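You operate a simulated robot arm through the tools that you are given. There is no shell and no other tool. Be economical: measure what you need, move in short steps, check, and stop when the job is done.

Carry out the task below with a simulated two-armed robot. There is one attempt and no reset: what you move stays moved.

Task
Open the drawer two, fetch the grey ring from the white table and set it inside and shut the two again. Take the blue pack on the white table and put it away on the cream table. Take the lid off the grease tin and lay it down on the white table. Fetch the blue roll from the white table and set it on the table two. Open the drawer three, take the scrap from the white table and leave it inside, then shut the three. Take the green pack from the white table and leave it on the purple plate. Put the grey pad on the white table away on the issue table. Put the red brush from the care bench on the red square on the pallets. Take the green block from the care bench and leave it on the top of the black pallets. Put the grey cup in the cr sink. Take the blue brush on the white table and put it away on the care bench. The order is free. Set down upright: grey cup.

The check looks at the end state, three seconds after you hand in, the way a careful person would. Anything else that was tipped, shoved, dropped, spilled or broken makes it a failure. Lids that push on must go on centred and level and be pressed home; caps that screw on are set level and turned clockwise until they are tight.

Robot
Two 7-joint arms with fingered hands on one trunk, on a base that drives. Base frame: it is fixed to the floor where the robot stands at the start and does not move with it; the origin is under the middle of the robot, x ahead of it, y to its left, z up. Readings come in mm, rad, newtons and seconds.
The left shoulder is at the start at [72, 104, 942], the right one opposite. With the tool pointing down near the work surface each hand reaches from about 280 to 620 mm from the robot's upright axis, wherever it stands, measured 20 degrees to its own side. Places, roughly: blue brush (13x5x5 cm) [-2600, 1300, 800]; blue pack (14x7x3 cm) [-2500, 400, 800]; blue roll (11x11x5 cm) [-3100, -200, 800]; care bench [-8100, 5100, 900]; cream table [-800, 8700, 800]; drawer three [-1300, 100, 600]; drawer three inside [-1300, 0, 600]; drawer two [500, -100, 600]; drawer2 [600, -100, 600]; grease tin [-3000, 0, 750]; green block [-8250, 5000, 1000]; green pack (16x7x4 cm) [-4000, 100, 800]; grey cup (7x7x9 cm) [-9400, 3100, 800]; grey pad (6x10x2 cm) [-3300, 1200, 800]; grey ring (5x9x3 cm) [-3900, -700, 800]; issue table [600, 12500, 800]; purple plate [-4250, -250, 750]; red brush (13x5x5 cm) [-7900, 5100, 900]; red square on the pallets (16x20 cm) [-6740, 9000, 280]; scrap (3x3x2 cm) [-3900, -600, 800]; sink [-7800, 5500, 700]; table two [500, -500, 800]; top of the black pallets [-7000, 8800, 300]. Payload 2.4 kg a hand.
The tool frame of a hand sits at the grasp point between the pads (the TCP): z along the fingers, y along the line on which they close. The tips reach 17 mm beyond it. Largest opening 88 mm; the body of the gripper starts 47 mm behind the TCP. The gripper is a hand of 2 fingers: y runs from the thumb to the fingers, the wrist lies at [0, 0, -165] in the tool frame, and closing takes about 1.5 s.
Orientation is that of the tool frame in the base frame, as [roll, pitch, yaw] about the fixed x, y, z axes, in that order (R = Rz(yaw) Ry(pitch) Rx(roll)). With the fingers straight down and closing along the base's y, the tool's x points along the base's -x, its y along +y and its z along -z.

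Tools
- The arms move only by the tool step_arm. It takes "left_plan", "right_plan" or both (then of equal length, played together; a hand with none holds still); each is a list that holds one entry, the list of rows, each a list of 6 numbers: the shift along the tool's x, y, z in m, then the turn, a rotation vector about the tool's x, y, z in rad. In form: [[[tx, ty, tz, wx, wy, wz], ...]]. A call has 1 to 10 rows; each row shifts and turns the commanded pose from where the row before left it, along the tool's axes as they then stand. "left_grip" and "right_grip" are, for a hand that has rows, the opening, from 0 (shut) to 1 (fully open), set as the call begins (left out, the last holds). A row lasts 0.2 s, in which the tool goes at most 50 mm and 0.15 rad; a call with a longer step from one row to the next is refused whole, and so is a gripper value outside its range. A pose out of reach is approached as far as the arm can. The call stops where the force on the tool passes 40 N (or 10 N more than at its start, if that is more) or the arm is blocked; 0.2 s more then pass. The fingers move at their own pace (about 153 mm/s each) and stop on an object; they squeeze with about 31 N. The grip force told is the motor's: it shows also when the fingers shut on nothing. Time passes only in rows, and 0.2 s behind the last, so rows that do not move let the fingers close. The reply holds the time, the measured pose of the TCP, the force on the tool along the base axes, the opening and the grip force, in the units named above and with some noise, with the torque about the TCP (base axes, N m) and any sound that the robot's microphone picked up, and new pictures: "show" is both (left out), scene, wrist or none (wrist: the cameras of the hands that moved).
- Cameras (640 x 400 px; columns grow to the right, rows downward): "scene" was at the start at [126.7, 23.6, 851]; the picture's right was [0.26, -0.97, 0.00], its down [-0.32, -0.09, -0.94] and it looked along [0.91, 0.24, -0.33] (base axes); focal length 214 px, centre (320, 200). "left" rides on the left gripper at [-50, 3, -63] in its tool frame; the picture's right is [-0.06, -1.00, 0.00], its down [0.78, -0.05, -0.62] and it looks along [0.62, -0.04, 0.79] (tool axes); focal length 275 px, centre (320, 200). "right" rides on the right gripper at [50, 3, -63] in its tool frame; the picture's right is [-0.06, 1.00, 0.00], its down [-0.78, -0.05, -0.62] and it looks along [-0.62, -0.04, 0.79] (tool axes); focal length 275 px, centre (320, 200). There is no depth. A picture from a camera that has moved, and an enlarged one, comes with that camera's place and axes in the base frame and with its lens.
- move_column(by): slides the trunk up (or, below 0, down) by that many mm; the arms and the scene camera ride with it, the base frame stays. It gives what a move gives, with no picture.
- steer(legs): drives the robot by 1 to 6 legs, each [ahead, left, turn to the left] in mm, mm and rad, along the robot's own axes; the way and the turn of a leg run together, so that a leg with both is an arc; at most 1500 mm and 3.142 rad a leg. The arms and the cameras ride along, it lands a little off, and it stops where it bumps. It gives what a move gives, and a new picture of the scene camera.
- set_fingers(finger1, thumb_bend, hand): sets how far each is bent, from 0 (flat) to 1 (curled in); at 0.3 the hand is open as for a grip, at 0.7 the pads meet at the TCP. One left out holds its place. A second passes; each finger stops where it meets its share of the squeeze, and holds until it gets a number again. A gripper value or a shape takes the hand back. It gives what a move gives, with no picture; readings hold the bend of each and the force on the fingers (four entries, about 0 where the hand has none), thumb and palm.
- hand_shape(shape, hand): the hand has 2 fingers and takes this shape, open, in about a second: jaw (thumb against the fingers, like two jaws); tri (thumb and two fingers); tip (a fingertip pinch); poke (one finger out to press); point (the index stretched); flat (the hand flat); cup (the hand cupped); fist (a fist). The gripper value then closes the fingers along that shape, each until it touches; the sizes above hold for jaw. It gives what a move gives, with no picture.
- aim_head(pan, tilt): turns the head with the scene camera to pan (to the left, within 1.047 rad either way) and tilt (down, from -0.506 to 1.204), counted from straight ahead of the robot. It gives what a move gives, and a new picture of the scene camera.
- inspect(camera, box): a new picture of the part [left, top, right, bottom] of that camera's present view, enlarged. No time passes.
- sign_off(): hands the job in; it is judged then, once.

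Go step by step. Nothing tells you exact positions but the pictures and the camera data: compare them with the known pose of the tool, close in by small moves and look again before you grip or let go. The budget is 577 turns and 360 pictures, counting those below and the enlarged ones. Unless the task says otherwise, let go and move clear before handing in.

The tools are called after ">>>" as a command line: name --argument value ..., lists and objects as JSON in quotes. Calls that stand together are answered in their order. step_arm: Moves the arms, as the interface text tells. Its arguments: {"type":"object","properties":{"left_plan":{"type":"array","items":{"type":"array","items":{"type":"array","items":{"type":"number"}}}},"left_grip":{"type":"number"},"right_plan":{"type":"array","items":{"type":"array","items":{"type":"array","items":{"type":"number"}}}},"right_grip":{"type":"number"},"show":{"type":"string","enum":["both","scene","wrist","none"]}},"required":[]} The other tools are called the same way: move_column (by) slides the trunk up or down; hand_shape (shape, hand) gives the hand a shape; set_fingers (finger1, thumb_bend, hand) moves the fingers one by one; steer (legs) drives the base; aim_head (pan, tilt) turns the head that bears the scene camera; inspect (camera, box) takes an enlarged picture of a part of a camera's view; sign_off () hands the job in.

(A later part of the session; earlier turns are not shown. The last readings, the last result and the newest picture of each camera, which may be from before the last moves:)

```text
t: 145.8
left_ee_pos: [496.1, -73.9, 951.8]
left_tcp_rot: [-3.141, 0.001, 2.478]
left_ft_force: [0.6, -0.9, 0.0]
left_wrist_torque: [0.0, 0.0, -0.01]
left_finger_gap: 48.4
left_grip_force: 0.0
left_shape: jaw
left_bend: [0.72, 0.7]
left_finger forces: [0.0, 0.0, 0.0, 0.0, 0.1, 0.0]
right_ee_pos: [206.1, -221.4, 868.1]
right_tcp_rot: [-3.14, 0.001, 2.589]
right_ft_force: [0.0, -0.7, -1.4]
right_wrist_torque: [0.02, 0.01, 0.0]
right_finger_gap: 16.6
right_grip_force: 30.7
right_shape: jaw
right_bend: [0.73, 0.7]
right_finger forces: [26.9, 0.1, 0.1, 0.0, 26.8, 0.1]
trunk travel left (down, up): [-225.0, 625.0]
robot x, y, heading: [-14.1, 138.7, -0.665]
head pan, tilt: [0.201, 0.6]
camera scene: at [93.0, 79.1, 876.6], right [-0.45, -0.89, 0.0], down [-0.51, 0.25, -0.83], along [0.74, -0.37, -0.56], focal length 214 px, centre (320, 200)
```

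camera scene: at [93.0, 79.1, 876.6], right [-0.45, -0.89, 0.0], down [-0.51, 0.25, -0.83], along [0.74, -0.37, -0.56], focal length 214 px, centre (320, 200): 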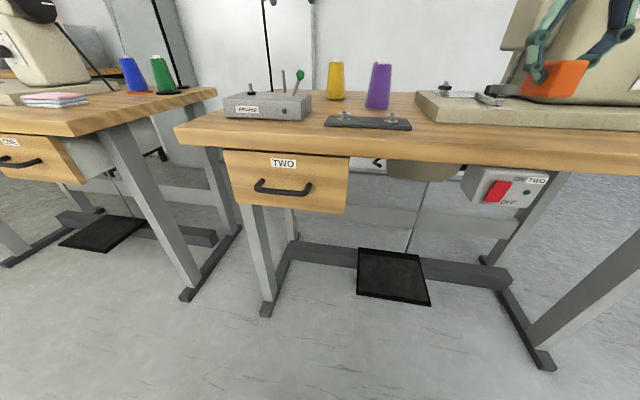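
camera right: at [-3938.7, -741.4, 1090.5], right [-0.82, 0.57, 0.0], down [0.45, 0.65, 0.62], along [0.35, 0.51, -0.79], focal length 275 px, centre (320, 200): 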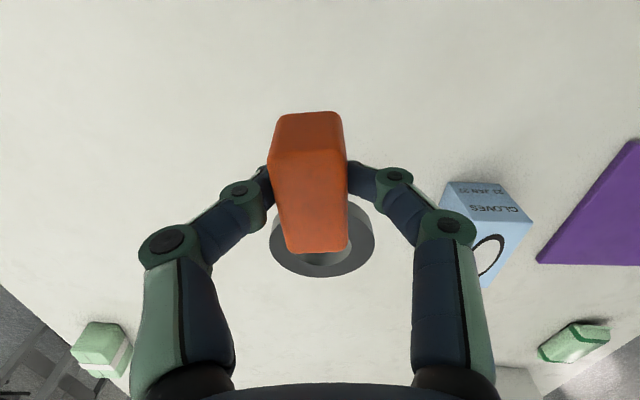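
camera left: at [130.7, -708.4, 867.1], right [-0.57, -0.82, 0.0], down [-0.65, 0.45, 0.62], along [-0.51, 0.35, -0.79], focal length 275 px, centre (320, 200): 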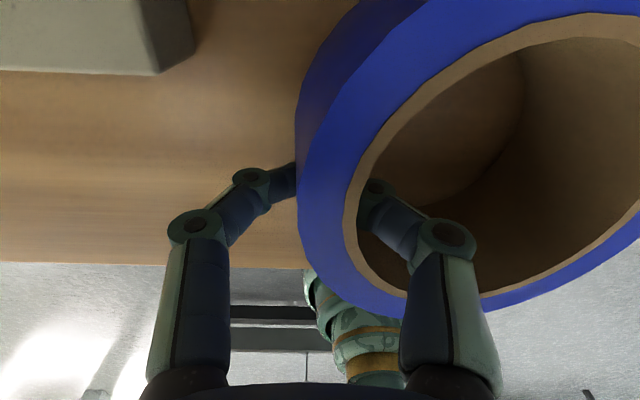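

The handle is a horizontal bar near [416,-10,681]. I'll retract the left hand and turn it so the fingers can close over the bar, tilted 45°.

>>> step_arm --left_plan '[[[0.045, 0, 0.015, 0, 0, 0], [0.045, 0, 0.015, 0, 0, 0], [0.045, 0, 0.015, 0, 0, 0], [0.045, 0, 0.015, 0, 0, 0], [0.04, 0, 0.01, 0, 0, 0], [0, 0, 0, 0, 0, 0.15], [0, 0, 0, 0, 0, 0.15], [0, 0, 0, 0, 0, 0.15], [0, 0, 0, 0, 0, 0.15], [0, 0, 0, 0, 0, 0.15]]]' --left_grip 1 --show "none"

>>> step_arm --left_plan '[[[0, 0, 0, 0, 0, 0.15], [0, 0, 0, 0, 0, 0.15], [0, 0, 0, 0, 0, 0.15], [0, 0, 0, 0, 0, 0.15], [0, 0, 0, 0, 0, 0.15], [0, 0, 0, 0, 0, 0.07], [0, 0, 0, -0.13, 0, 0], [0, 0, 0, -0.13, 0, 0], [0, 0, 0, -0.13, 0, 0]]]'

```text
t: 148.1
left_ee_pos: [322.2, 62.0, 882.5]
left_tcp_rot: [3.139, -0.002, 1.726]
left_ft_force: [-0.3, 0.0, 0.4]
left_wrist_torque: [0.0, -0.01, 0.02]
left_finger_gap: 87.7
left_grip_force: 0.1
left_shape: jaw
left_bend: [0.3, 0.3]
left_finger forces: [0.1, 0.0, 0.1, 0.1, 0.0, 0.0]
right_ee_pos: [205.3, -221.8, 867.5]
right_tcp_rot: [-3.141, -0.001, 2.589]
right_ft_force: [-0.1, 0.7, -1.0]
right_wrist_torque: [0.03, 0.02, 0.02]
right_finger_gap: 16.7
right_grip_force: 31.5
right_shape: jaw
right_bend: [0.73, 0.7]
right_finger forces: [26.8, 0.1, 0.0, 0.0, 26.8, 0.0]
trunk travel left (down, up): [-225.0, 625.0]
robot x, y, heading: [-13.9, 145.4, -0.669]
head pan, tilt: [0.201, 0.6]
```

```text
t: 150.1
left_ee_pos: [334.6, 47.1, 886.0]
left_tcp_rot: [2.75, 0.0, 0.91]
left_ft_force: [-0.1, -0.9, -0.8]
left_wrist_torque: [-0.02, -0.01, -0.02]
left_finger_gap: 87.7
left_grip_force: 0.0
left_shape: jaw
left_bend: [0.3, 0.3]
left_finger forces: [0.0, 0.0, 0.1, 0.0, 0.1, 0.0]
left hand out of reach, approached as far as the arm can: row 9
right_ee_pos: [206.0, -222.4, 870.0]
right_tcp_rot: [3.141, -0.001, 2.588]
right_ft_force: [-1.1, 0.3, -0.1]
right_wrist_torque: [0.02, 0.01, 0.03]
right_finger_gap: 16.4
right_grip_force: 31.2
right_shape: jaw
right_bend: [0.73, 0.7]
right_finger forces: [26.8, 0.0, 0.0, 0.0, 26.8, 0.1]
trunk travel left (down, up): [-225.0, 625.0]
robot x, y, heading: [-13.0, 139.3, -0.666]
head pan, tilt: [0.201, 0.6]
camera scene: at [93.0, 79.2, 876.5], right [-0.45, -0.89, 0.0], down [-0.51, 0.25, -0.82], along [0.74, -0.37, -0.57], focal length 214 px, centre (320, 200)
camera left: at [288.4, 20.2, 946.7], right [-0.77, 0.52, -0.38], down [0.26, 0.79, 0.55], along [0.59, 0.33, -0.74], focal length 275 px, centre (320, 200)
```

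scene: 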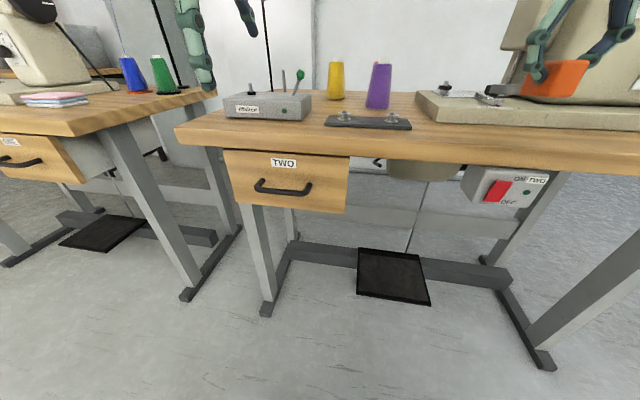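
left: 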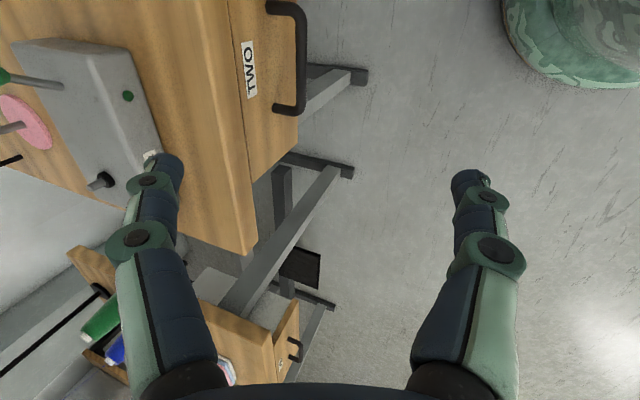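

>>> step_arm --left_plan '[[[0.001, 0.004, 0.04, 0, 0, 0], [0.002, 0.004, 0.045, 0, 0, 0], [0.001, 0.004, 0.045, 0, 0, 0], [0.001, 0.004, 0.043, 0, 0, 0], [0, 0, 0, 0, 0, 0]]]' --left_grip 0.28

```text
t: 151.2
left_ee_pos: [401.8, 1.2, 731.5]
left_tcp_rot: [2.752, -0.003, 0.911]
left_ft_force: [-0.3, 0.1, 0.6]
left_wrist_torque: [0.0, -0.01, -0.02]
left_finger_gap: 25.0
left_grip_force: 0.0
left_shape: jaw
left_bend: [0.73, 0.7]
left_finger forces: [0.1, 0.0, 0.1, 0.1, 0.0, 0.0]
right_ee_pos: [204.6, -221.8, 868.6]
right_tcp_rot: [-3.141, 0.0, 2.589]
right_ft_force: [0.2, 0.2, -0.9]
right_wrist_torque: [0.05, 0.0, 0.04]
right_finger_gap: 16.7
right_grip_force: 31.1
right_shape: jaw
right_bend: [0.73, 0.7]
right_finger forces: [26.9, 0.0, 0.0, 0.1, 26.8, 0.0]
trunk travel left (down, up): [-225.0, 625.0]
robot x, y, heading: [-14.5, 140.0, -0.667]
head pan, tilt: [0.201, 0.6]
camera scene: at [93.0, 79.2, 876.5], right [-0.45, -0.89, 0.0], down [-0.51, 0.25, -0.82], along [0.74, -0.37, -0.57], focal length 214 px, centre (320, 200)
camera left: at [355.5, -26.3, 791.6], right [-0.77, 0.52, -0.38], down [0.26, 0.79, 0.55], along [0.59, 0.33, -0.74], focal length 275 px, centre (320, 200)
```

scene: 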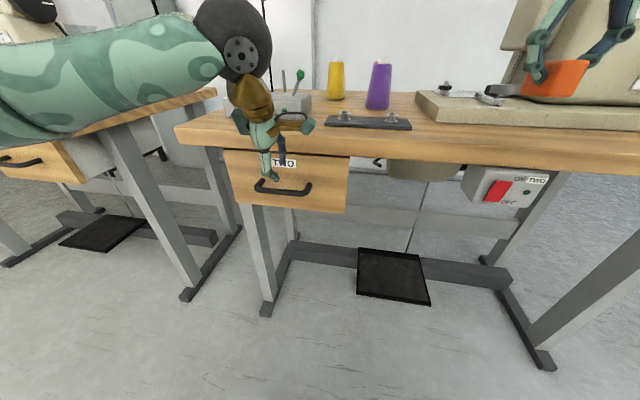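
left: 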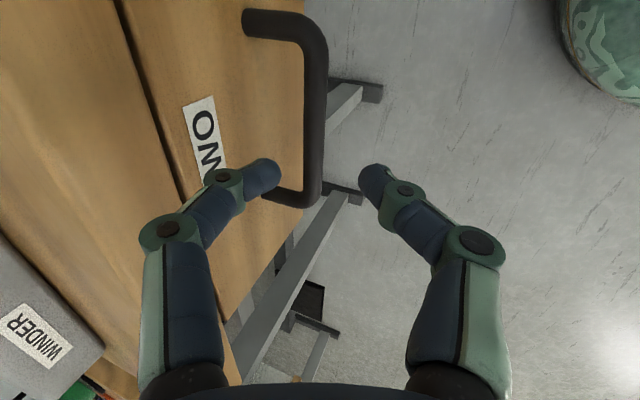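

Bar is centred between the fingers. Advance 50 mm along the tool axis.

>>> step_arm --left_plan '[[[0, 0.001, 0.018, 0, 0, 0], [0, 0.001, 0.018, 0, 0, 0], [0, 0, 0.014, 0, 0, 0]]]' --show "wrist"

```text
t: 152.1
left_ee_pos: [417.8, -10.4, 687.1]
left_tcp_rot: [2.754, -0.002, 0.909]
left_ft_force: [-0.9, 0.7, 0.0]
left_wrist_torque: [-0.03, -0.01, 0.02]
left_finger_gap: 24.8
left_grip_force: 0.1
left_shape: jaw
left_bend: [0.73, 0.7]
left_finger forces: [0.1, 0.1, 0.1, 0.0, 0.0, 0.0]
right_ee_pos: [205.7, -222.3, 868.2]
right_tcp_rot: [3.141, 0.0, 2.589]
right_ft_force: [-1.1, -0.6, -1.4]
right_wrist_torque: [-0.03, 0.02, 0.0]
right_finger_gap: 16.6
right_grip_force: 31.2
right_shape: jaw
right_bend: [0.73, 0.7]
right_finger forces: [26.9, 0.0, 0.0, 0.0, 26.8, 0.1]
trunk travel left (down, up): [-225.0, 625.0]
robot x, y, heading: [-9.5, 139.9, -0.667]
head pan, tilt: [0.201, 0.6]
camera left: at [371.6, -37.3, 747.6], right [-0.77, 0.52, -0.38], down [0.26, 0.79, 0.55], along [0.59, 0.33, -0.74], focal length 275 px, centre (320, 200)
```

left: 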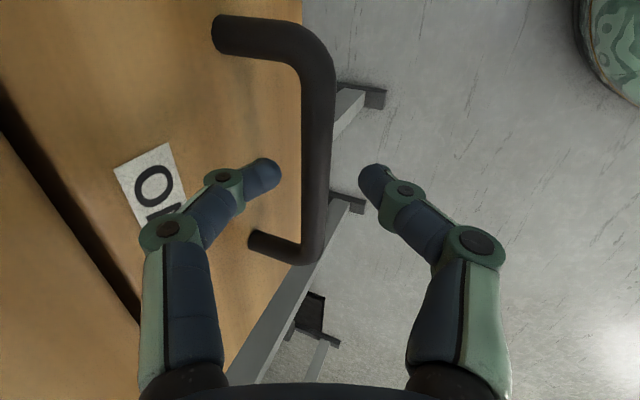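

>>> step_arm --left_plan '[[[0, 0.001, 0.012, 0, 0, 0]]]' --show "none"

>>> step_arm --left_plan '[[[0, 0, 0, 0, 0, 0], [0, 0, 0, 0, 0, 0], [0, 0, 0, 0, 0, 0]]]' --left_grip 0 --show "wrist"

```text
t: 152.4
left_ee_pos: [422.4, -14.0, 675.7]
left_tcp_rot: [2.753, -0.001, 0.909]
left_ft_force: [0.4, -0.2, -0.9]
left_wrist_torque: [0.02, 0.0, -0.02]
left_finger_gap: 24.9
left_grip_force: 0.1
left_shape: jaw
left_bend: [0.73, 0.7]
left_finger forces: [0.1, 0.0, 0.0, 0.1, 0.1, 0.0]
right_ee_pos: [205.3, -222.3, 868.5]
right_tcp_rot: [3.141, 0.0, 2.587]
right_ft_force: [0.7, -0.2, -1.0]
right_wrist_torque: [0.01, 0.0, 0.02]
right_finger_gap: 16.8
right_grip_force: 30.9
right_shape: jaw
right_bend: [0.73, 0.7]
right_finger forces: [26.8, 0.1, 0.0, 0.0, 26.7, 0.0]
trunk travel left (down, up): [-225.0, 625.0]
robot x, y, heading: [-12.2, 140.4, -0.663]
head pan, tilt: [0.201, 0.6]
```

```text
t: 153.2
left_ee_pos: [423.7, -14.0, 677.5]
left_tcp_rot: [2.749, 0.002, 0.909]
left_ft_force: [1.4, -1.2, 11.1]
left_wrist_torque: [-0.09, -0.08, 0.0]
left_finger_gap: 1.9
left_grip_force: 30.8
left_shape: jaw
left_bend: [0.72, 0.77]
left_finger forces: [0.0, 0.0, 0.0, 0.0, 0.0, 0.0]
right_ee_pos: [204.5, -221.9, 869.5]
right_tcp_rot: [3.139, 0.0, 2.588]
right_ft_force: [0.3, 0.0, 0.0]
right_wrist_torque: [-0.01, 0.0, 0.02]
right_finger_gap: 16.6
right_grip_force: 30.8
right_shape: jaw
right_bend: [0.73, 0.7]
right_finger forces: [26.8, 0.1, 0.0, 0.0, 26.9, 0.1]
trunk travel left (down, up): [-225.0, 625.0]
robot x, y, heading: [-11.8, 139.9, -0.661]
head pan, tilt: [0.201, 0.6]
camera left: at [376.2, -40.6, 737.6], right [-0.77, 0.52, -0.38], down [0.26, 0.79, 0.55], along [0.59, 0.32, -0.74], focal length 275 px, centre (320, 200)
```

left: 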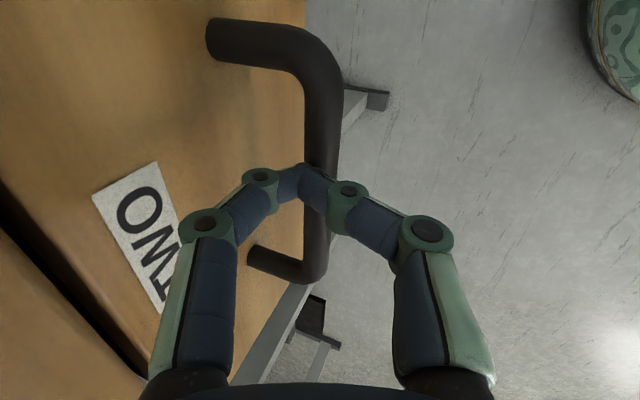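

The fingers closed just above the bar; reopen and go 20 mm deeper.

>>> step_arm --left_plan '[[[0, 0, -0.01, 0, 0, 0], [0, 0, 0, 0, 0, 0], [0, 0, 0, 0, 0, 0], [0, 0.002, 0.014, 0, 0, 0], [0, 0, 0.014, 0, 0, 0]]]' --left_grip 0.32 --show "wrist"

```text
t: 154.4
left_ee_pos: [429.4, -19.9, 660.1]
left_tcp_rot: [2.753, 0.0, 0.909]
left_ft_force: [0.3, 0.2, 0.0]
left_wrist_torque: [-0.02, 0.02, 0.01]
left_finger_gap: 27.7
left_grip_force: 0.1
left_shape: jaw
left_bend: [0.74, 0.7]
left_finger forces: [0.4, 0.0, 0.0, 0.0, 0.0, 0.1]
right_ee_pos: [205.1, -221.6, 868.3]
right_tcp_rot: [-3.141, 0.001, 2.588]
right_ft_force: [-0.7, -0.6, -0.8]
right_wrist_torque: [0.01, -0.02, 0.02]
right_finger_gap: 16.7
right_grip_force: 30.8
right_shape: jaw
right_bend: [0.73, 0.7]
right_finger forces: [26.8, 0.1, 0.1, 0.0, 26.9, 0.0]
trunk travel left (down, up): [-225.0, 625.0]
robot x, y, heading: [-13.2, 143.6, -0.66]
head pan, tilt: [0.201, 0.6]
camera left: at [383.1, -46.4, 719.2], right [-0.77, 0.52, -0.38], down [0.26, 0.79, 0.55], along [0.59, 0.33, -0.74], focal length 275 px, centre (320, 200)
```

left: 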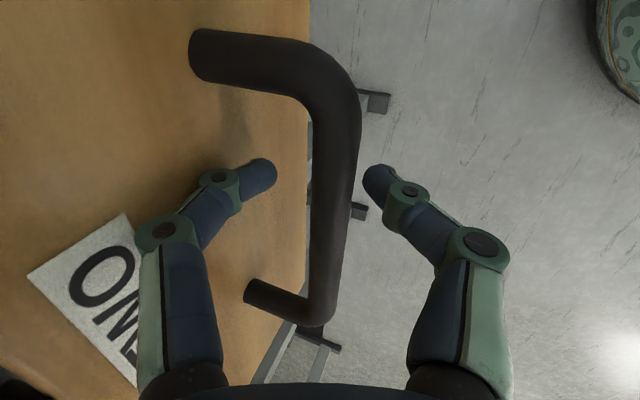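

>>> step_arm --left_plan '[[[0, 0, 0, 0, 0, 0], [0, 0, 0, 0, 0, 0], [0, 0, 0, 0, 0, 0]]]' --left_grip 0 --show "wrist"

```text
t: 155.2
left_ee_pos: [429.3, -19.0, 658.9]
left_tcp_rot: [2.753, 0.0, 0.91]
left_ft_force: [0.9, -1.3, -5.5]
left_wrist_torque: [-0.01, 0.05, 0.02]
left_finger_gap: 0.0
left_grip_force: 31.3
left_shape: jaw
left_bend: [0.65, 0.71]
left_finger forces: [0.0, 0.0, 0.1, 0.0, 0.5, 0.0]
right_ee_pos: [205.3, -221.7, 868.0]
right_tcp_rot: [-3.141, 0.0, 2.587]
right_ft_force: [0.5, 0.7, -0.1]
right_wrist_torque: [0.05, 0.01, -0.02]
right_finger_gap: 16.5
right_grip_force: 31.4
right_shape: jaw
right_bend: [0.73, 0.7]
right_finger forces: [26.8, 0.0, 0.0, 0.0, 26.8, 0.1]
trunk travel left (down, up): [-225.0, 625.0]
robot x, y, heading: [-13.7, 141.0, -0.664]
head pan, tilt: [0.201, 0.6]
camera left: at [383.0, -46.5, 718.7], right [-0.77, 0.52, -0.38], down [0.26, 0.79, 0.55], along [0.59, 0.33, -0.74], focal length 275 px, centre (320, 200)
```

left: 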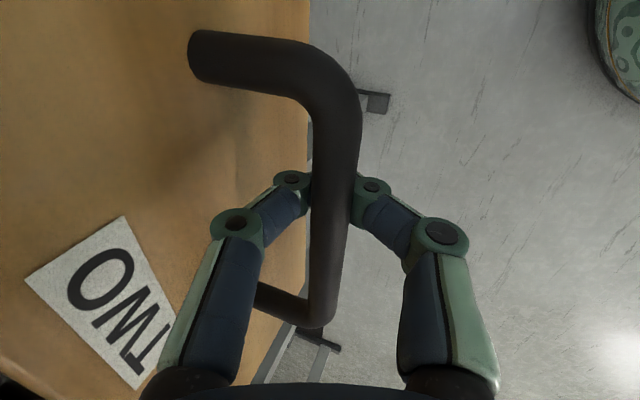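

The fingers are caged around the bar. Pull the drawer by driving straight back 200 mm.

>>> steer --legs '[[-200, 0, 0]]'

```text
t: 156.8
left_ee_pos: [274.1, 102.5, 659.7]
left_tcp_rot: [2.754, -0.002, 0.911]
left_ft_force: [-5.3, -4.9, -6.5]
left_wrist_torque: [-0.01, 0.01, 0.07]
left_finger_gap: 0.0
left_grip_force: 31.0
left_shape: jaw
left_bend: [0.66, 0.71]
left_finger forces: [0.0, 0.0, 0.0, 0.0, 1.0, 0.0]
right_ee_pos: [51.8, -101.4, 868.1]
right_tcp_rot: [3.141, -0.002, 2.591]
right_ft_force: [-1.2, 0.4, -1.6]
right_wrist_torque: [0.02, 0.04, -0.01]
right_finger_gap: 16.4
right_grip_force: 31.7
right_shape: jaw
right_bend: [0.73, 0.7]
right_finger forces: [26.8, 0.0, 0.0, 0.0, 26.8, 0.0]
trunk travel left (down, up): [-225.0, 625.0]
robot x, y, heading: [-169.3, 264.8, -0.661]
head pan, tilt: [0.201, 0.6]
camera scene: at [-61.2, 199.5, 876.5], right [-0.45, -0.9, 0.0], down [-0.51, 0.25, -0.82], along [0.74, -0.37, -0.57], focal length 214 px, centre (320, 200)
```

scene: 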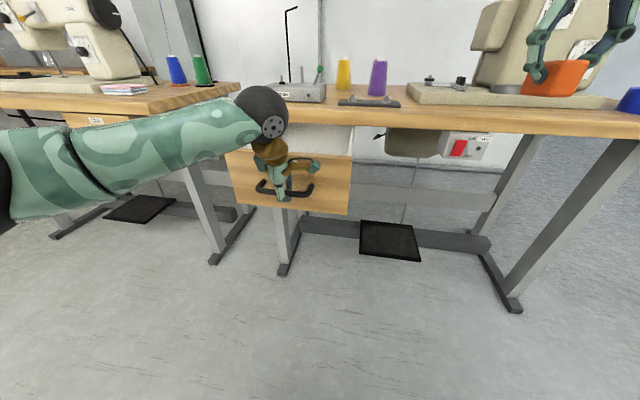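

Drawer is open about 19 cm. Release the handle and retract the left hand upward.

>>> step_arm --left_plan '[[[0, 0, 0, 0, 0, 0], [0, 0, 0, 0, 0, 0], [0, 0, -0.02, 0, 0, 0], [0, 0, -0.03, 0, 0, 0], [0, 0, -0.04, 0, 0, 0], [0, 0, -0.045, 0, 0, 0], [0, -0.02, -0.045, 0, 0, 0], [0, -0.03, -0.03, 0, 0, 0]]]' --left_grip 0.35 --show "scene"

```text
t: 158.6
left_ee_pos: [187.0, 170.0, 833.5]
left_tcp_rot: [2.755, -0.001, 0.91]
left_ft_force: [-0.8, -0.1, -0.9]
left_wrist_torque: [-0.03, 0.01, -0.02]
left_finger_gap: 30.5
left_grip_force: 0.1
left_shape: jaw
left_bend: [0.74, 0.7]
left_finger forces: [0.1, 0.1, 0.0, 0.0, 0.0, 0.0]
left hand out of reach, approached as far as the arm can: row 8
right_ee_pos: [51.9, -100.3, 867.9]
right_tcp_rot: [-3.14, 0.001, 2.59]
right_ft_force: [0.0, 0.3, 0.2]
right_wrist_torque: [0.0, 0.0, -0.02]
right_finger_gap: 16.7
right_grip_force: 31.2
right_shape: jaw
right_bend: [0.73, 0.7]
right_finger forces: [26.8, 0.1, 0.1, 0.0, 26.8, 0.0]
trunk travel left (down, up): [-225.0, 625.0]
robot x, y, heading: [-169.2, 261.1, -0.663]
head pan, tilt: [0.201, 0.6]
camera scene: at [-61.3, 199.8, 876.5], right [-0.45, -0.9, 0.0], down [-0.51, 0.25, -0.82], along [0.74, -0.37, -0.57], focal length 214 px, centre (320, 200)
```

scene: 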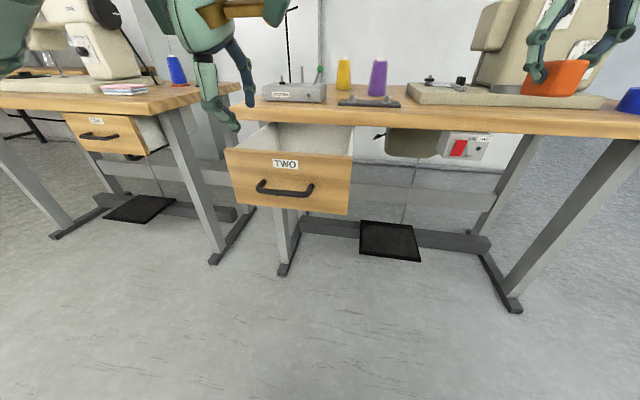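

>>> steer --legs '[[158, 292, 0]]'

>>> aim_head --pan -0.25 --tilt 0.85

>>> inspect --camera "right" --box '[0, 0, 640, 400]'

```text
t: 160.8
left_ee_pos: [492.7, 304.7, 833.5]
left_tcp_rot: [2.755, -0.003, 0.911]
left_ft_force: [-0.5, -0.9, -0.1]
left_wrist_torque: [0.03, 0.02, 0.0]
left_finger_gap: 30.6
left_grip_force: 0.0
left_shape: jaw
left_bend: [0.74, 0.7]
left_finger forces: [0.1, 0.1, 0.0, 0.0, 0.0, 0.0]
right_ee_pos: [355.6, 32.6, 867.6]
right_tcp_rot: [-3.141, 0.002, 2.591]
right_ft_force: [-0.3, 0.2, -0.3]
right_wrist_torque: [0.04, 0.02, 0.01]
right_finger_gap: 16.5
right_grip_force: 30.7
right_shape: jaw
right_bend: [0.73, 0.7]
right_finger forces: [26.8, 0.0, 0.1, 0.0, 26.8, 0.0]
trunk travel left (down, up): [-225.0, 625.0]
robot x, y, heading: [137.0, 394.7, -0.658]
head pan, tilt: [0.201, 0.6]
camera scene: at [243.0, 333.9, 876.5], right [-0.44, -0.9, 0.0], down [-0.51, 0.25, -0.82], along [0.74, -0.37, -0.57], focal length 214 px, centre (320, 200)
```

scene: 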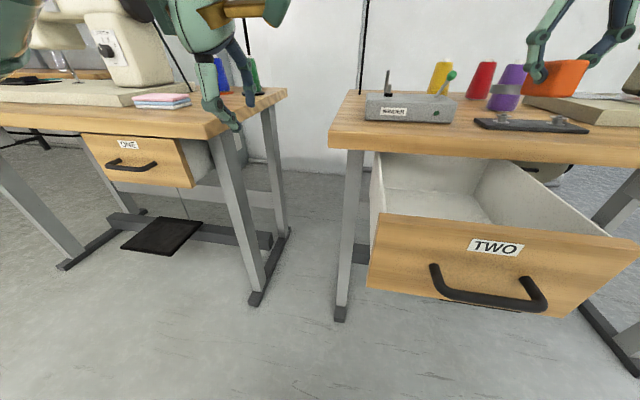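

```text
t: 161.7
left_ee_pos: [492.5, 302.9, 833.3]
left_tcp_rot: [2.754, -0.002, 0.912]
left_ft_force: [-0.5, 0.2, 0.5]
left_wrist_torque: [0.01, 0.02, 0.02]
left_finger_gap: 30.5
left_grip_force: 0.0
left_shape: jaw
left_bend: [0.74, 0.7]
left_finger forces: [0.0, 0.1, 0.1, 0.1, 0.0, 0.0]
right_ee_pos: [356.8, 32.3, 868.7]
right_tcp_rot: [-3.141, 0.001, 2.59]
right_ft_force: [-0.5, 0.0, -1.6]
right_wrist_torque: [0.01, -0.02, 0.0]
right_finger_gap: 16.5
right_grip_force: 30.4
right_shape: jaw
right_bend: [0.73, 0.7]
right_finger forces: [26.9, 0.0, 0.0, 0.0, 26.8, 0.0]
trunk travel left (down, up): [-225.0, 625.0]
robot x, y, heading: [136.7, 398.7, -0.663]
head pan, tilt: [-0.25, 0.85]
camera scene: at [211.8, 311.5, 855.7], right [-0.79, -0.61, 0.0], down [-0.46, 0.59, -0.66], along [0.41, -0.52, -0.75], focal length 214 px, centre (320, 200)
```

scene: 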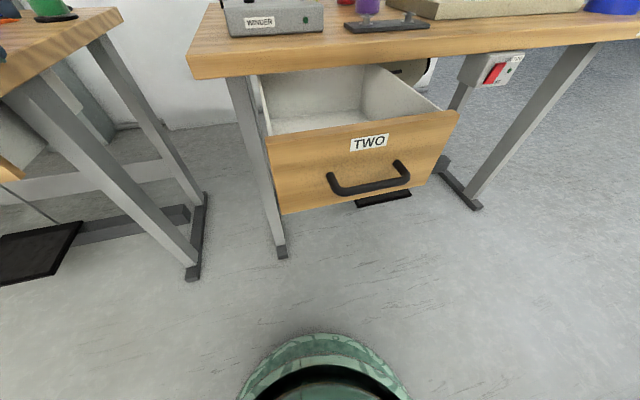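

```text
1.00 times, centred on (320, 200) of right (not enlarged: the box is as wide or as high as the picture)
camera zoom: at [315.1, 61.8, 930.0], right [0.58, 0.82, 0.0], down [0.64, -0.45, 0.62], along [0.51, -0.36, -0.79], focal length 275 px, centre (320, 200)
```

zoom: 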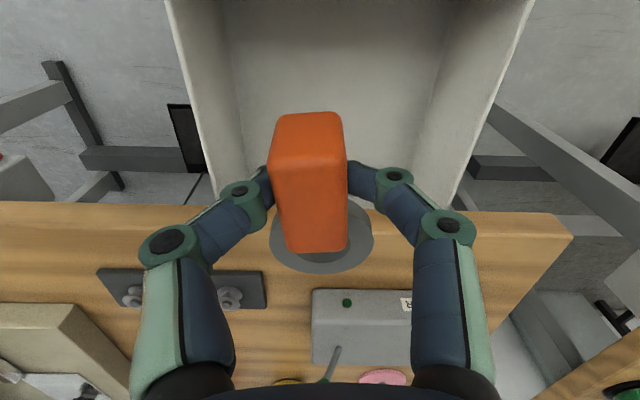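

>>> step_arm --right_plan '[[[0.008, 0.017, 0.02, 0, 0, 0], [0, 0, 0.045, 0, 0, 0], [0, 0, 0.045, 0, 0, 0], [0, 0, 0.04, 0, 0, 0]]]'

```text
t: 162.7
left_ee_pos: [492.3, 304.6, 833.6]
left_tcp_rot: [2.754, 0.001, 0.912]
left_ft_force: [0.8, 0.7, -0.5]
left_wrist_torque: [0.0, 0.0, 0.01]
left_finger_gap: 30.4
left_grip_force: 0.1
left_shape: jaw
left_bend: [0.74, 0.7]
left_finger forces: [0.0, 0.0, 0.1, 0.0, 0.0, 0.0]
right_ee_pos: [359.1, 54.6, 716.3]
right_tcp_rot: [-3.141, 0.0, 2.59]
right_ft_force: [0.0, 0.8, -1.4]
right_wrist_torque: [0.02, 0.02, -0.01]
right_finger_gap: 16.6
right_grip_force: 31.2
right_shape: jaw
right_bend: [0.73, 0.7]
right_finger forces: [26.8, 0.0, 0.0, 0.1, 26.8, 0.0]
trunk travel left (down, up): [-225.0, 625.0]
robot x, y, heading: [136.6, 398.5, -0.659]
head pan, tilt: [-0.25, 0.85]
camera scene: at [211.8, 311.5, 855.6], right [-0.79, -0.61, 0.0], down [-0.46, 0.59, -0.66], along [0.4, -0.52, -0.75], focal length 214 px, centre (320, 200)
camera right: at [317.5, 82.2, 778.3], right [0.58, 0.82, 0.0], down [0.64, -0.45, 0.62], along [0.51, -0.36, -0.79], focal length 275 px, centre (320, 200)
```

scene: 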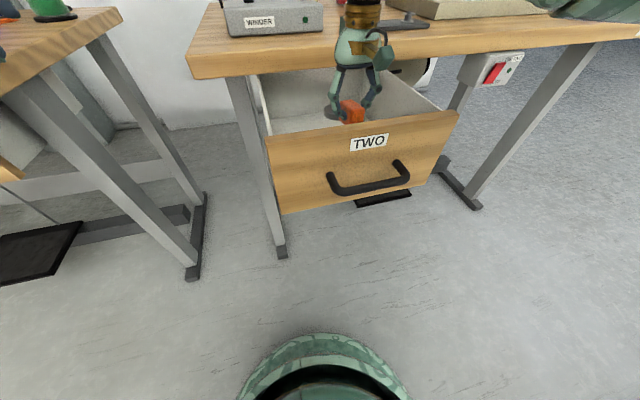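
right: 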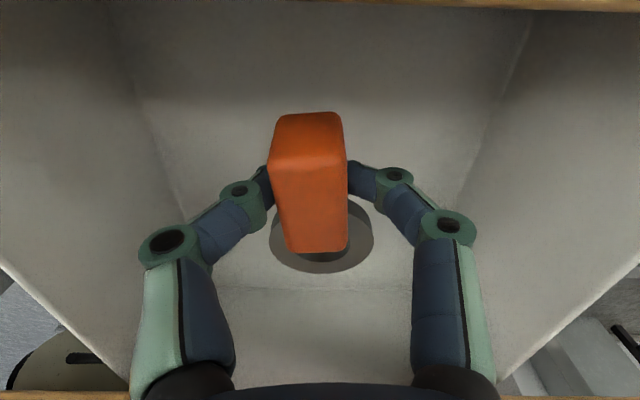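

>>> step_arm --right_plan '[[[0, 0, 0.012, 0, 0, 0], [0, 0, 0.012, 0, 0, 0], [0, 0, 0.008, 0, 0, 0], [0, 0, 0.006, 0, 0, 0]]]' --show "wrist"

```text
t: 163.7
left_ee_pos: [492.5, 303.3, 833.1]
left_tcp_rot: [2.753, -0.002, 0.91]
left_ft_force: [0.5, 0.8, -0.3]
left_wrist_torque: [0.0, -0.01, 0.0]
left_finger_gap: 30.6
left_grip_force: 0.0
left_shape: jaw
left_bend: [0.74, 0.7]
left_finger forces: [0.0, 0.0, 0.0, 0.1, 0.0, 0.0]
right_ee_pos: [358.9, 53.6, 681.0]
right_tcp_rot: [3.142, 0.0, 2.592]
right_ft_force: [0.4, 0.1, -1.1]
right_wrist_torque: [0.03, 0.0, 0.02]
right_finger_gap: 16.6
right_grip_force: 31.0
right_shape: jaw
right_bend: [0.73, 0.7]
right_finger forces: [26.8, 0.0, 0.1, 0.0, 26.8, 0.1]
trunk travel left (down, up): [-225.0, 625.0]
robot x, y, heading: [138.9, 398.5, -0.662]
head pan, tilt: [-0.25, 0.85]
camera right: at [317.4, 80.9, 742.1], right [0.57, 0.82, 0.0], down [0.64, -0.45, 0.62], along [0.51, -0.36, -0.79], focal length 275 px, centre (320, 200)
```

right: 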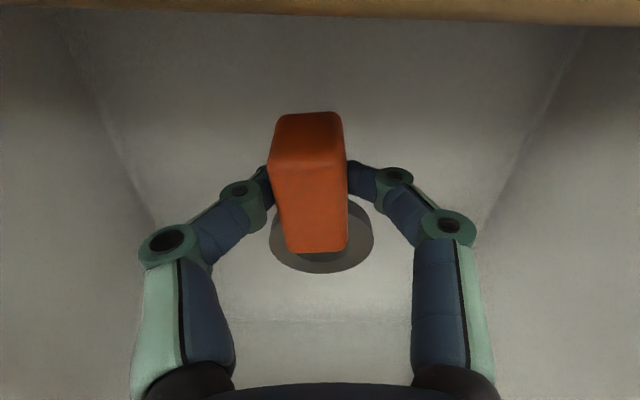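

>>> step_arm --right_plan '[[[0, 0, 0.006, 0, 0, 0], [0, 0, 0.005, 0, 0, 0], [0, 0, 0.004, 0, 0, 0], [0, 0, 0.004, 0, 0, 0]]]' --show "none"

```text
t: 164.7
left_ee_pos: [492.7, 303.5, 834.5]
left_tcp_rot: [2.754, 0.0, 0.91]
left_ft_force: [0.3, -0.3, 0.6]
left_wrist_torque: [-0.02, -0.02, 0.0]
left_finger_gap: 30.5
left_grip_force: 0.1
left_shape: jaw
left_bend: [0.74, 0.7]
left_finger forces: [0.1, 0.1, 0.1, 0.1, 0.0, 0.0]
right_ee_pos: [358.2, 51.8, 661.9]
right_tcp_rot: [-3.139, -0.001, 2.589]
right_ft_force: [0.4, -0.4, -0.7]
right_wrist_torque: [0.01, 0.0, -0.03]
right_finger_gap: 16.4
right_grip_force: 31.2
right_shape: jaw
right_bend: [0.73, 0.7]
right_finger forces: [26.8, 0.0, 0.1, 0.0, 26.8, 0.0]
trunk travel left (down, up): [-225.0, 625.0]
robot x, y, heading: [138.8, 394.8, -0.665]
head pan, tilt: [-0.25, 0.85]
```

>>> step_arm --right_plan '[[[0, 0, 0.004, 0, 0, 0], [0, 0, 0.004, 0, 0, 0], [0, 0, 0.003, 0, 0, 0], [0, 0, 0.003, 0, 0, 0]]]' --show "wrist"

```text
t: 165.3
left_ee_pos: [491.9, 304.7, 833.9]
left_tcp_rot: [2.751, -0.002, 0.912]
left_ft_force: [-0.2, -0.6, 0.2]
left_wrist_torque: [0.02, -0.02, 0.01]
left_finger_gap: 30.8
left_grip_force: 0.0
left_shape: jaw
left_bend: [0.74, 0.7]
left_finger forces: [0.1, 0.0, 0.0, 0.1, 0.0, 0.0]
right_ee_pos: [360.2, 51.5, 659.5]
right_tcp_rot: [3.138, 0.008, 2.59]
right_ft_force: [1.6, -1.0, 21.5]
right_wrist_torque: [0.79, 1.08, 0.02]
right_finger_gap: 16.7
right_grip_force: 31.2
right_shape: jaw
right_bend: [0.73, 0.7]
right_finger forces: [26.8, 0.1, 0.0, 0.0, 26.9, 0.1]
trunk travel left (down, up): [-225.0, 625.0]
robot x, y, heading: [136.2, 397.9, -0.656]
head pan, tilt: [-0.25, 0.85]
stopped in row 2 (right hand): the force on the tool passed its limit at 48 N (the readings are from after the stop); the commanded pose is now the measured one
camera right: at [318.1, 79.4, 720.1], right [0.57, 0.82, 0.0], down [0.64, -0.45, 0.63], along [0.51, -0.36, -0.78], focal length 275 px, centre (320, 200)
```

right: 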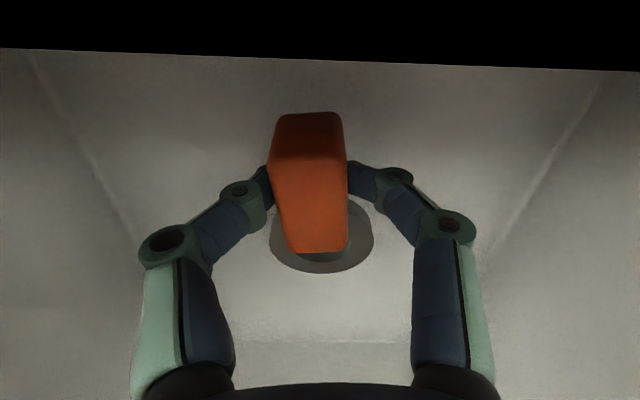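

The gripper's camera side touches the drawer's front panel; I'll rise a bit, shift 28 mm inward, and lower again.

>>> step_arm --right_plan '[[[0, 0, -0.015, 0, 0, 0], [-0.014, 0, 0, 0, 0, 0], [-0.014, 0, 0, 0, 0, 0], [0, 0, 0.008, 0, 0, 0], [0, 0, 0.005, 0, 0, 0], [0, 0, 0.004, 0, 0, 0], [0, 0, 0.004, 0, 0, 0], [0, 0, 0.004, 0, 0, 0]]]' --show "none"

```text
t: 167.1
left_ee_pos: [493.0, 302.8, 833.5]
left_tcp_rot: [2.753, -0.001, 0.911]
left_ft_force: [0.4, -0.1, -0.6]
left_wrist_torque: [-0.01, -0.02, 0.03]
left_finger_gap: 30.6
left_grip_force: 0.1
left_shape: jaw
left_bend: [0.74, 0.7]
left_finger forces: [0.1, 0.0, 0.0, 0.0, 0.0, 0.0]
right_ee_pos: [383.0, 36.5, 647.5]
right_tcp_rot: [3.14, 0.007, 2.592]
right_ft_force: [0.0, 0.8, -2.2]
right_wrist_torque: [-0.01, -0.02, 0.01]
right_finger_gap: 16.6
right_grip_force: 30.9
right_shape: jaw
right_bend: [0.73, 0.7]
right_finger forces: [26.8, 0.0, 0.0, 0.0, 26.8, 0.0]
trunk travel left (down, up): [-225.0, 625.0]
robot x, y, heading: [138.1, 397.5, -0.657]
head pan, tilt: [-0.25, 0.85]
```

>>> step_arm --right_plan '[[[0, 0, 0.004, 0, 0, 0], [0, 0, 0.003, 0, 0, 0], [0, 0, 0.003, 0, 0, 0]]]' --show "wrist"

```text
t: 167.9
left_ee_pos: [493.1, 303.0, 833.1]
left_tcp_rot: [2.754, -0.002, 0.909]
left_ft_force: [-0.8, -0.6, -0.1]
left_wrist_torque: [0.01, 0.0, -0.03]
left_finger_gap: 30.5
left_grip_force: 0.0
left_shape: jaw
left_bend: [0.74, 0.7]
left_finger forces: [0.0, 0.1, 0.1, 0.0, 0.0, 0.0]
right_ee_pos: [383.1, 36.1, 637.1]
right_tcp_rot: [3.14, 0.004, 2.592]
right_ft_force: [0.4, 0.6, -0.7]
right_wrist_torque: [0.0, 0.05, -0.01]
right_finger_gap: 16.5
right_grip_force: 30.9
right_shape: jaw
right_bend: [0.73, 0.7]
right_finger forces: [26.8, 0.0, 0.1, 0.0, 26.8, 0.0]
trunk travel left (down, up): [-225.0, 625.0]
robot x, y, heading: [137.6, 393.4, -0.664]
head pan, tilt: [-0.25, 0.85]
camera right: at [341.5, 65.0, 698.6], right [0.57, 0.82, 0.0], down [0.64, -0.45, 0.62], along [0.51, -0.36, -0.78], focal length 275 px, centre (320, 200)
```

right: 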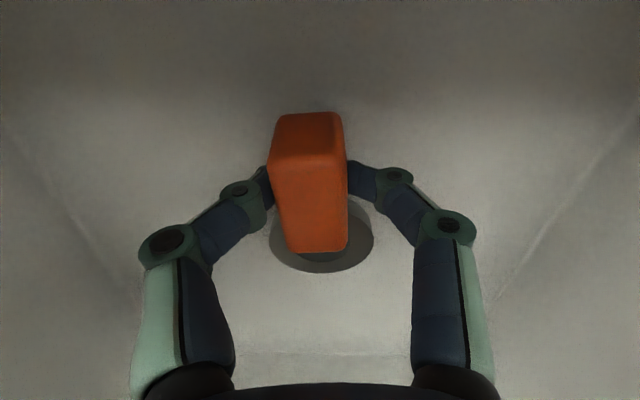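

>>> step_arm --right_plan '[[[0, 0, 0.004, 0, 0, 0], [0, 0, 0.004, 0, 0, 0], [0, 0, 0.003, 0, 0, 0], [0, 0, 0.003, 0, 0, 0]]]' --show "none"

```text
t: 168.9
left_ee_pos: [492.3, 304.0, 835.7]
left_tcp_rot: [2.751, 0.0, 0.912]
left_ft_force: [-0.5, 0.1, -0.6]
left_wrist_torque: [0.0, -0.01, 0.04]
left_finger_gap: 30.6
left_grip_force: 0.1
left_shape: jaw
left_bend: [0.74, 0.7]
left_finger forces: [0.0, 0.1, 0.0, 0.1, 0.0, 0.0]
right_ee_pos: [383.7, 35.6, 625.9]
right_tcp_rot: [3.137, 0.012, 2.589]
right_ft_force: [-0.4, 0.6, 30.7]
right_wrist_torque: [-0.08, 0.04, 0.0]
right_finger_gap: 24.5
right_grip_force: 30.5
right_shape: jaw
right_bend: [0.77, 0.76]
right_finger forces: [30.8, 0.1, 0.0, 0.1, 30.8, 0.0]
trunk travel left (down, up): [-225.0, 625.0]
robot x, y, heading: [135.8, 400.1, -0.664]
head pan, tilt: [-0.25, 0.85]
```

Contact with the drawer floor. Release and rise straight up.

>>> step_arm --right_plan '[[[0, 0, -0.004, 0, 0, 0], [0, 0, 0, 0, 0, 0], [0, 0, 0, 0, 0, 0], [0, 0, -0.02, 0, 0, 0], [0, 0, -0.04, 0, 0, 0], [0, 0, -0.045, 0, 0, 0], [0, 0, -0.045, 0, 0, 0], [0, 0, -0.045, 0, 0, 0], [0, 0, -0.04, 0, 0, 0]]]' --right_grip 0.6

```text
t: 170.9
left_ee_pos: [492.0, 302.8, 833.2]
left_tcp_rot: [2.754, 0.0, 0.911]
left_ft_force: [-0.6, 0.7, 0.8]
left_wrist_torque: [0.03, 0.01, -0.01]
left_finger_gap: 30.7
left_grip_force: 0.0
left_shape: jaw
left_bend: [0.74, 0.7]
left_finger forces: [0.0, 0.0, 0.1, 0.0, 0.1, 0.1]
right_ee_pos: [381.0, 36.8, 863.0]
right_tcp_rot: [3.14, 0.004, 2.59]
right_ft_force: [1.3, -0.5, -0.7]
right_wrist_torque: [-0.01, 0.0, 0.04]
right_finger_gap: 52.3
right_grip_force: 0.0
right_shape: jaw
right_bend: [0.71, 0.71]
right_finger forces: [0.0, 0.0, 0.0, 0.1, 0.0, 0.0]
trunk travel left (down, up): [-225.0, 625.0]
robot x, y, heading: [135.6, 396.8, -0.663]
head pan, tilt: [-0.25, 0.85]
camera scene: at [211.7, 311.5, 855.6], right [-0.79, -0.61, 0.0], down [-0.46, 0.59, -0.66], along [0.4, -0.52, -0.75], focal length 214 px, centre (320, 200)
camera right: at [339.6, 64.8, 925.1], right [0.58, 0.82, 0.0], down [0.64, -0.45, 0.62], along [0.51, -0.36, -0.78], focal length 275 px, centre (320, 200)
```

scene: 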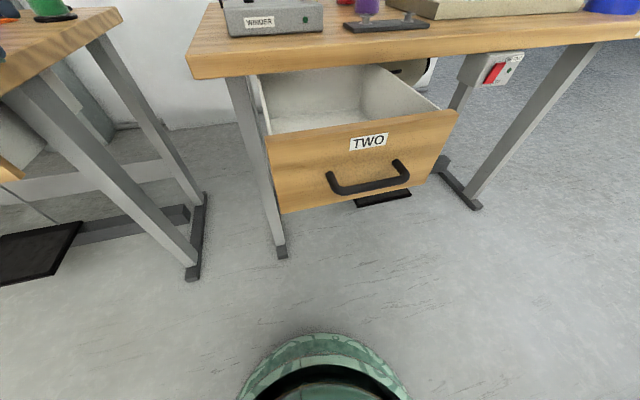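
right: 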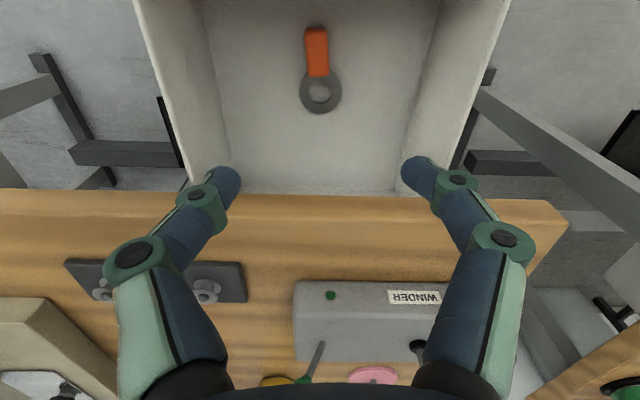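

Ring lies flat in the drawer. I'll back up a bit, close the right hand, tilt it and place it in front of the panel above the handle, then push by driving.

>>> steer --legs '[[-90, 0, 0]]'

>>> step_arm --right_plan '[[[0.042, 0, 0, 0, 0, 0], [0.042, 0, 0, 0, 0, 0], [0, 0, 0.048, 0, 0, 0], [0, 0, 0.048, 0, 0, 0], [0, 0, 0.047, 0, 0, 0], [0, 0, 0, 0, -0.125, 0], [0, 0, 0, 0, -0.125, 0], [0, 0, 0, 0, -0.125, 0], [0, 0, 0, 0, -0.125, 0]]]' --right_grip 0

```text
t: 172.0
left_ee_pos: [421.1, 358.1, 833.3]
left_tcp_rot: [2.754, -0.003, 0.912]
left_ft_force: [0.6, -0.4, -0.3]
left_wrist_torque: [0.02, -0.01, 0.0]
left_finger_gap: 30.6
left_grip_force: 0.1
left_shape: jaw
left_bend: [0.74, 0.7]
left_finger forces: [0.0, 0.0, 0.1, 0.0, 0.1, 0.0]
right_ee_pos: [310.0, 90.8, 862.7]
right_tcp_rot: [3.14, 0.004, 2.591]
right_ft_force: [0.5, 0.5, -0.7]
right_wrist_torque: [0.03, 0.02, 0.0]
right_finger_gap: 52.4
right_grip_force: 0.0
right_shape: jaw
right_bend: [0.71, 0.71]
right_finger forces: [0.0, 0.1, 0.1, 0.1, 0.0, 0.0]
trunk travel left (down, up): [-225.0, 625.0]
robot x, y, heading: [62.9, 449.6, -0.657]
head pan, tilt: [-0.25, 0.85]
camera scene: at [141.0, 366.5, 855.6], right [-0.79, -0.61, 0.0], down [-0.46, 0.59, -0.66], along [0.4, -0.52, -0.75], focal length 214 px, centre (320, 200)
```

scene: 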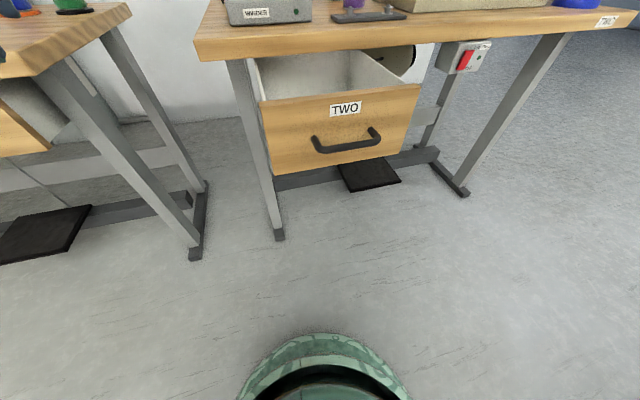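

```text
t: 174.0
left_ee_pos: [421.6, 358.2, 834.2]
left_tcp_rot: [2.755, -0.003, 0.912]
left_ft_force: [-0.4, 0.1, -0.4]
left_wrist_torque: [0.0, 0.01, 0.02]
left_finger_gap: 30.4
left_grip_force: 0.1
left_shape: jaw
left_bend: [0.74, 0.7]
left_finger forces: [0.0, 0.0, 0.1, 0.1, 0.0, 0.0]
right_ee_pos: [239.8, 134.5, 718.7]
right_tcp_rot: [3.139, 0.506, 2.589]
right_ft_force: [-0.2, 0.2, 0.5]
right_wrist_torque: [-0.02, -0.02, 0.02]
right_finger_gap: 0.4
right_grip_force: 31.3
right_shape: jaw
right_bend: [0.63, 0.72]
right_finger forces: [0.0, 0.2, 0.0, 0.0, 0.0, 0.0]
trunk travel left (down, up): [-225.0, 625.0]
robot x, y, heading: [67.3, 450.5, -0.661]
head pan, tilt: [-0.25, 0.85]
camera scene: at [140.9, 366.6, 855.6], right [-0.79, -0.61, 0.0], down [-0.46, 0.59, -0.66], along [0.4, -0.52, -0.75], focal length 214 px, centre (320, 200)
camera right: at [177.9, 176.5, 748.5], right [0.57, 0.82, 0.03], down [0.3, -0.24, 0.92], along [0.77, -0.51, -0.39], focal length 275 px, centre (320, 200)
```

scene: 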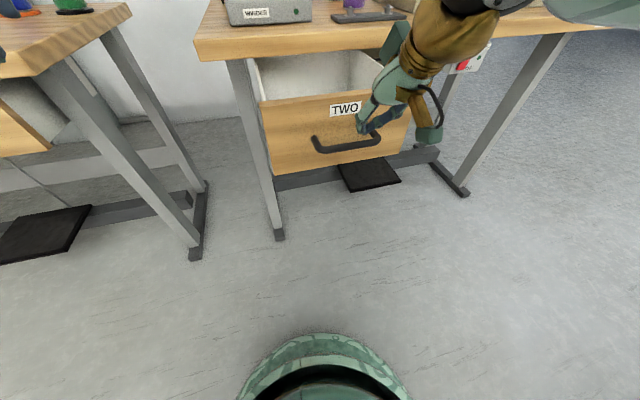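
right: 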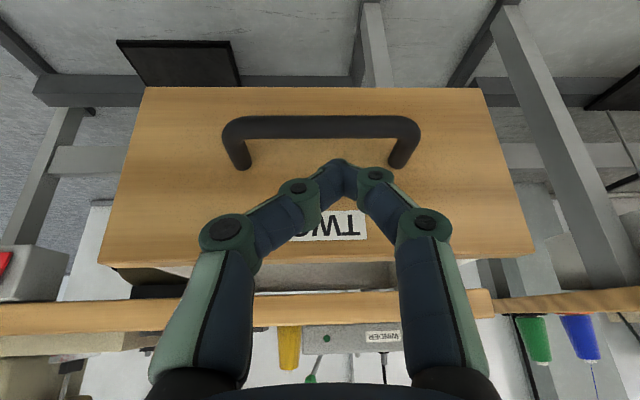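

>>> steer --legs '[[205, 0, 0]]'

>>> inspect --camera "right" --box '[0, 0, 640, 400]'

```text
t: 175.6
left_ee_pos: [581.7, 233.0, 833.9]
left_tcp_rot: [2.754, -0.002, 0.914]
left_ft_force: [0.3, -0.2, -0.1]
left_wrist_torque: [-0.03, 0.0, -0.02]
left_finger_gap: 30.7
left_grip_force: 0.0
left_shape: jaw
left_bend: [0.74, 0.7]
left_finger forces: [0.0, 0.0, 0.0, 0.0, 0.0, 0.0]
right_ee_pos: [400.7, 11.5, 718.5]
right_tcp_rot: [3.14, 0.506, 2.589]
right_ft_force: [0.0, 0.3, 0.3]
right_wrist_torque: [0.02, -0.01, -0.01]
right_finger_gap: 0.1
right_grip_force: 31.4
right_shape: jaw
right_bend: [0.65, 0.72]
right_finger forces: [0.1, 0.1, 0.0, 0.0, 0.1, 0.0]
trunk travel left (down, up): [-225.0, 625.0]
robot x, y, heading: [226.4, 323.0, -0.66]
head pan, tilt: [-0.25, 0.85]
camera scene: at [301.0, 241.8, 855.6], right [-0.79, -0.61, 0.0], down [-0.46, 0.59, -0.66], along [0.4, -0.52, -0.75], focal length 214 px, centre (320, 200)
```

scene: 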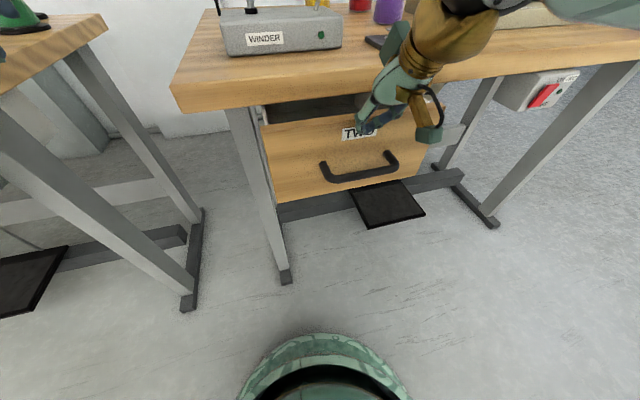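

```text
1.00 times, centred on (320, 200) of right (not enlarged: the box is as wide or as high as the picture)
camera zoom: at [338.2, 51.6, 748.6], right [0.57, 0.82, 0.03], down [0.3, -0.25, 0.92], along [0.76, -0.51, -0.39], focal length 275 px, centre (320, 200)
```

zoom: 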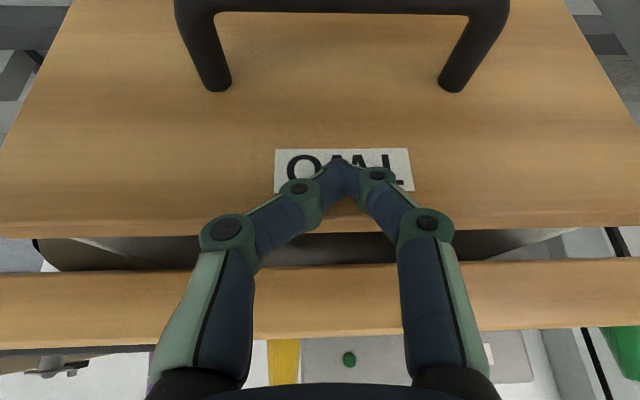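

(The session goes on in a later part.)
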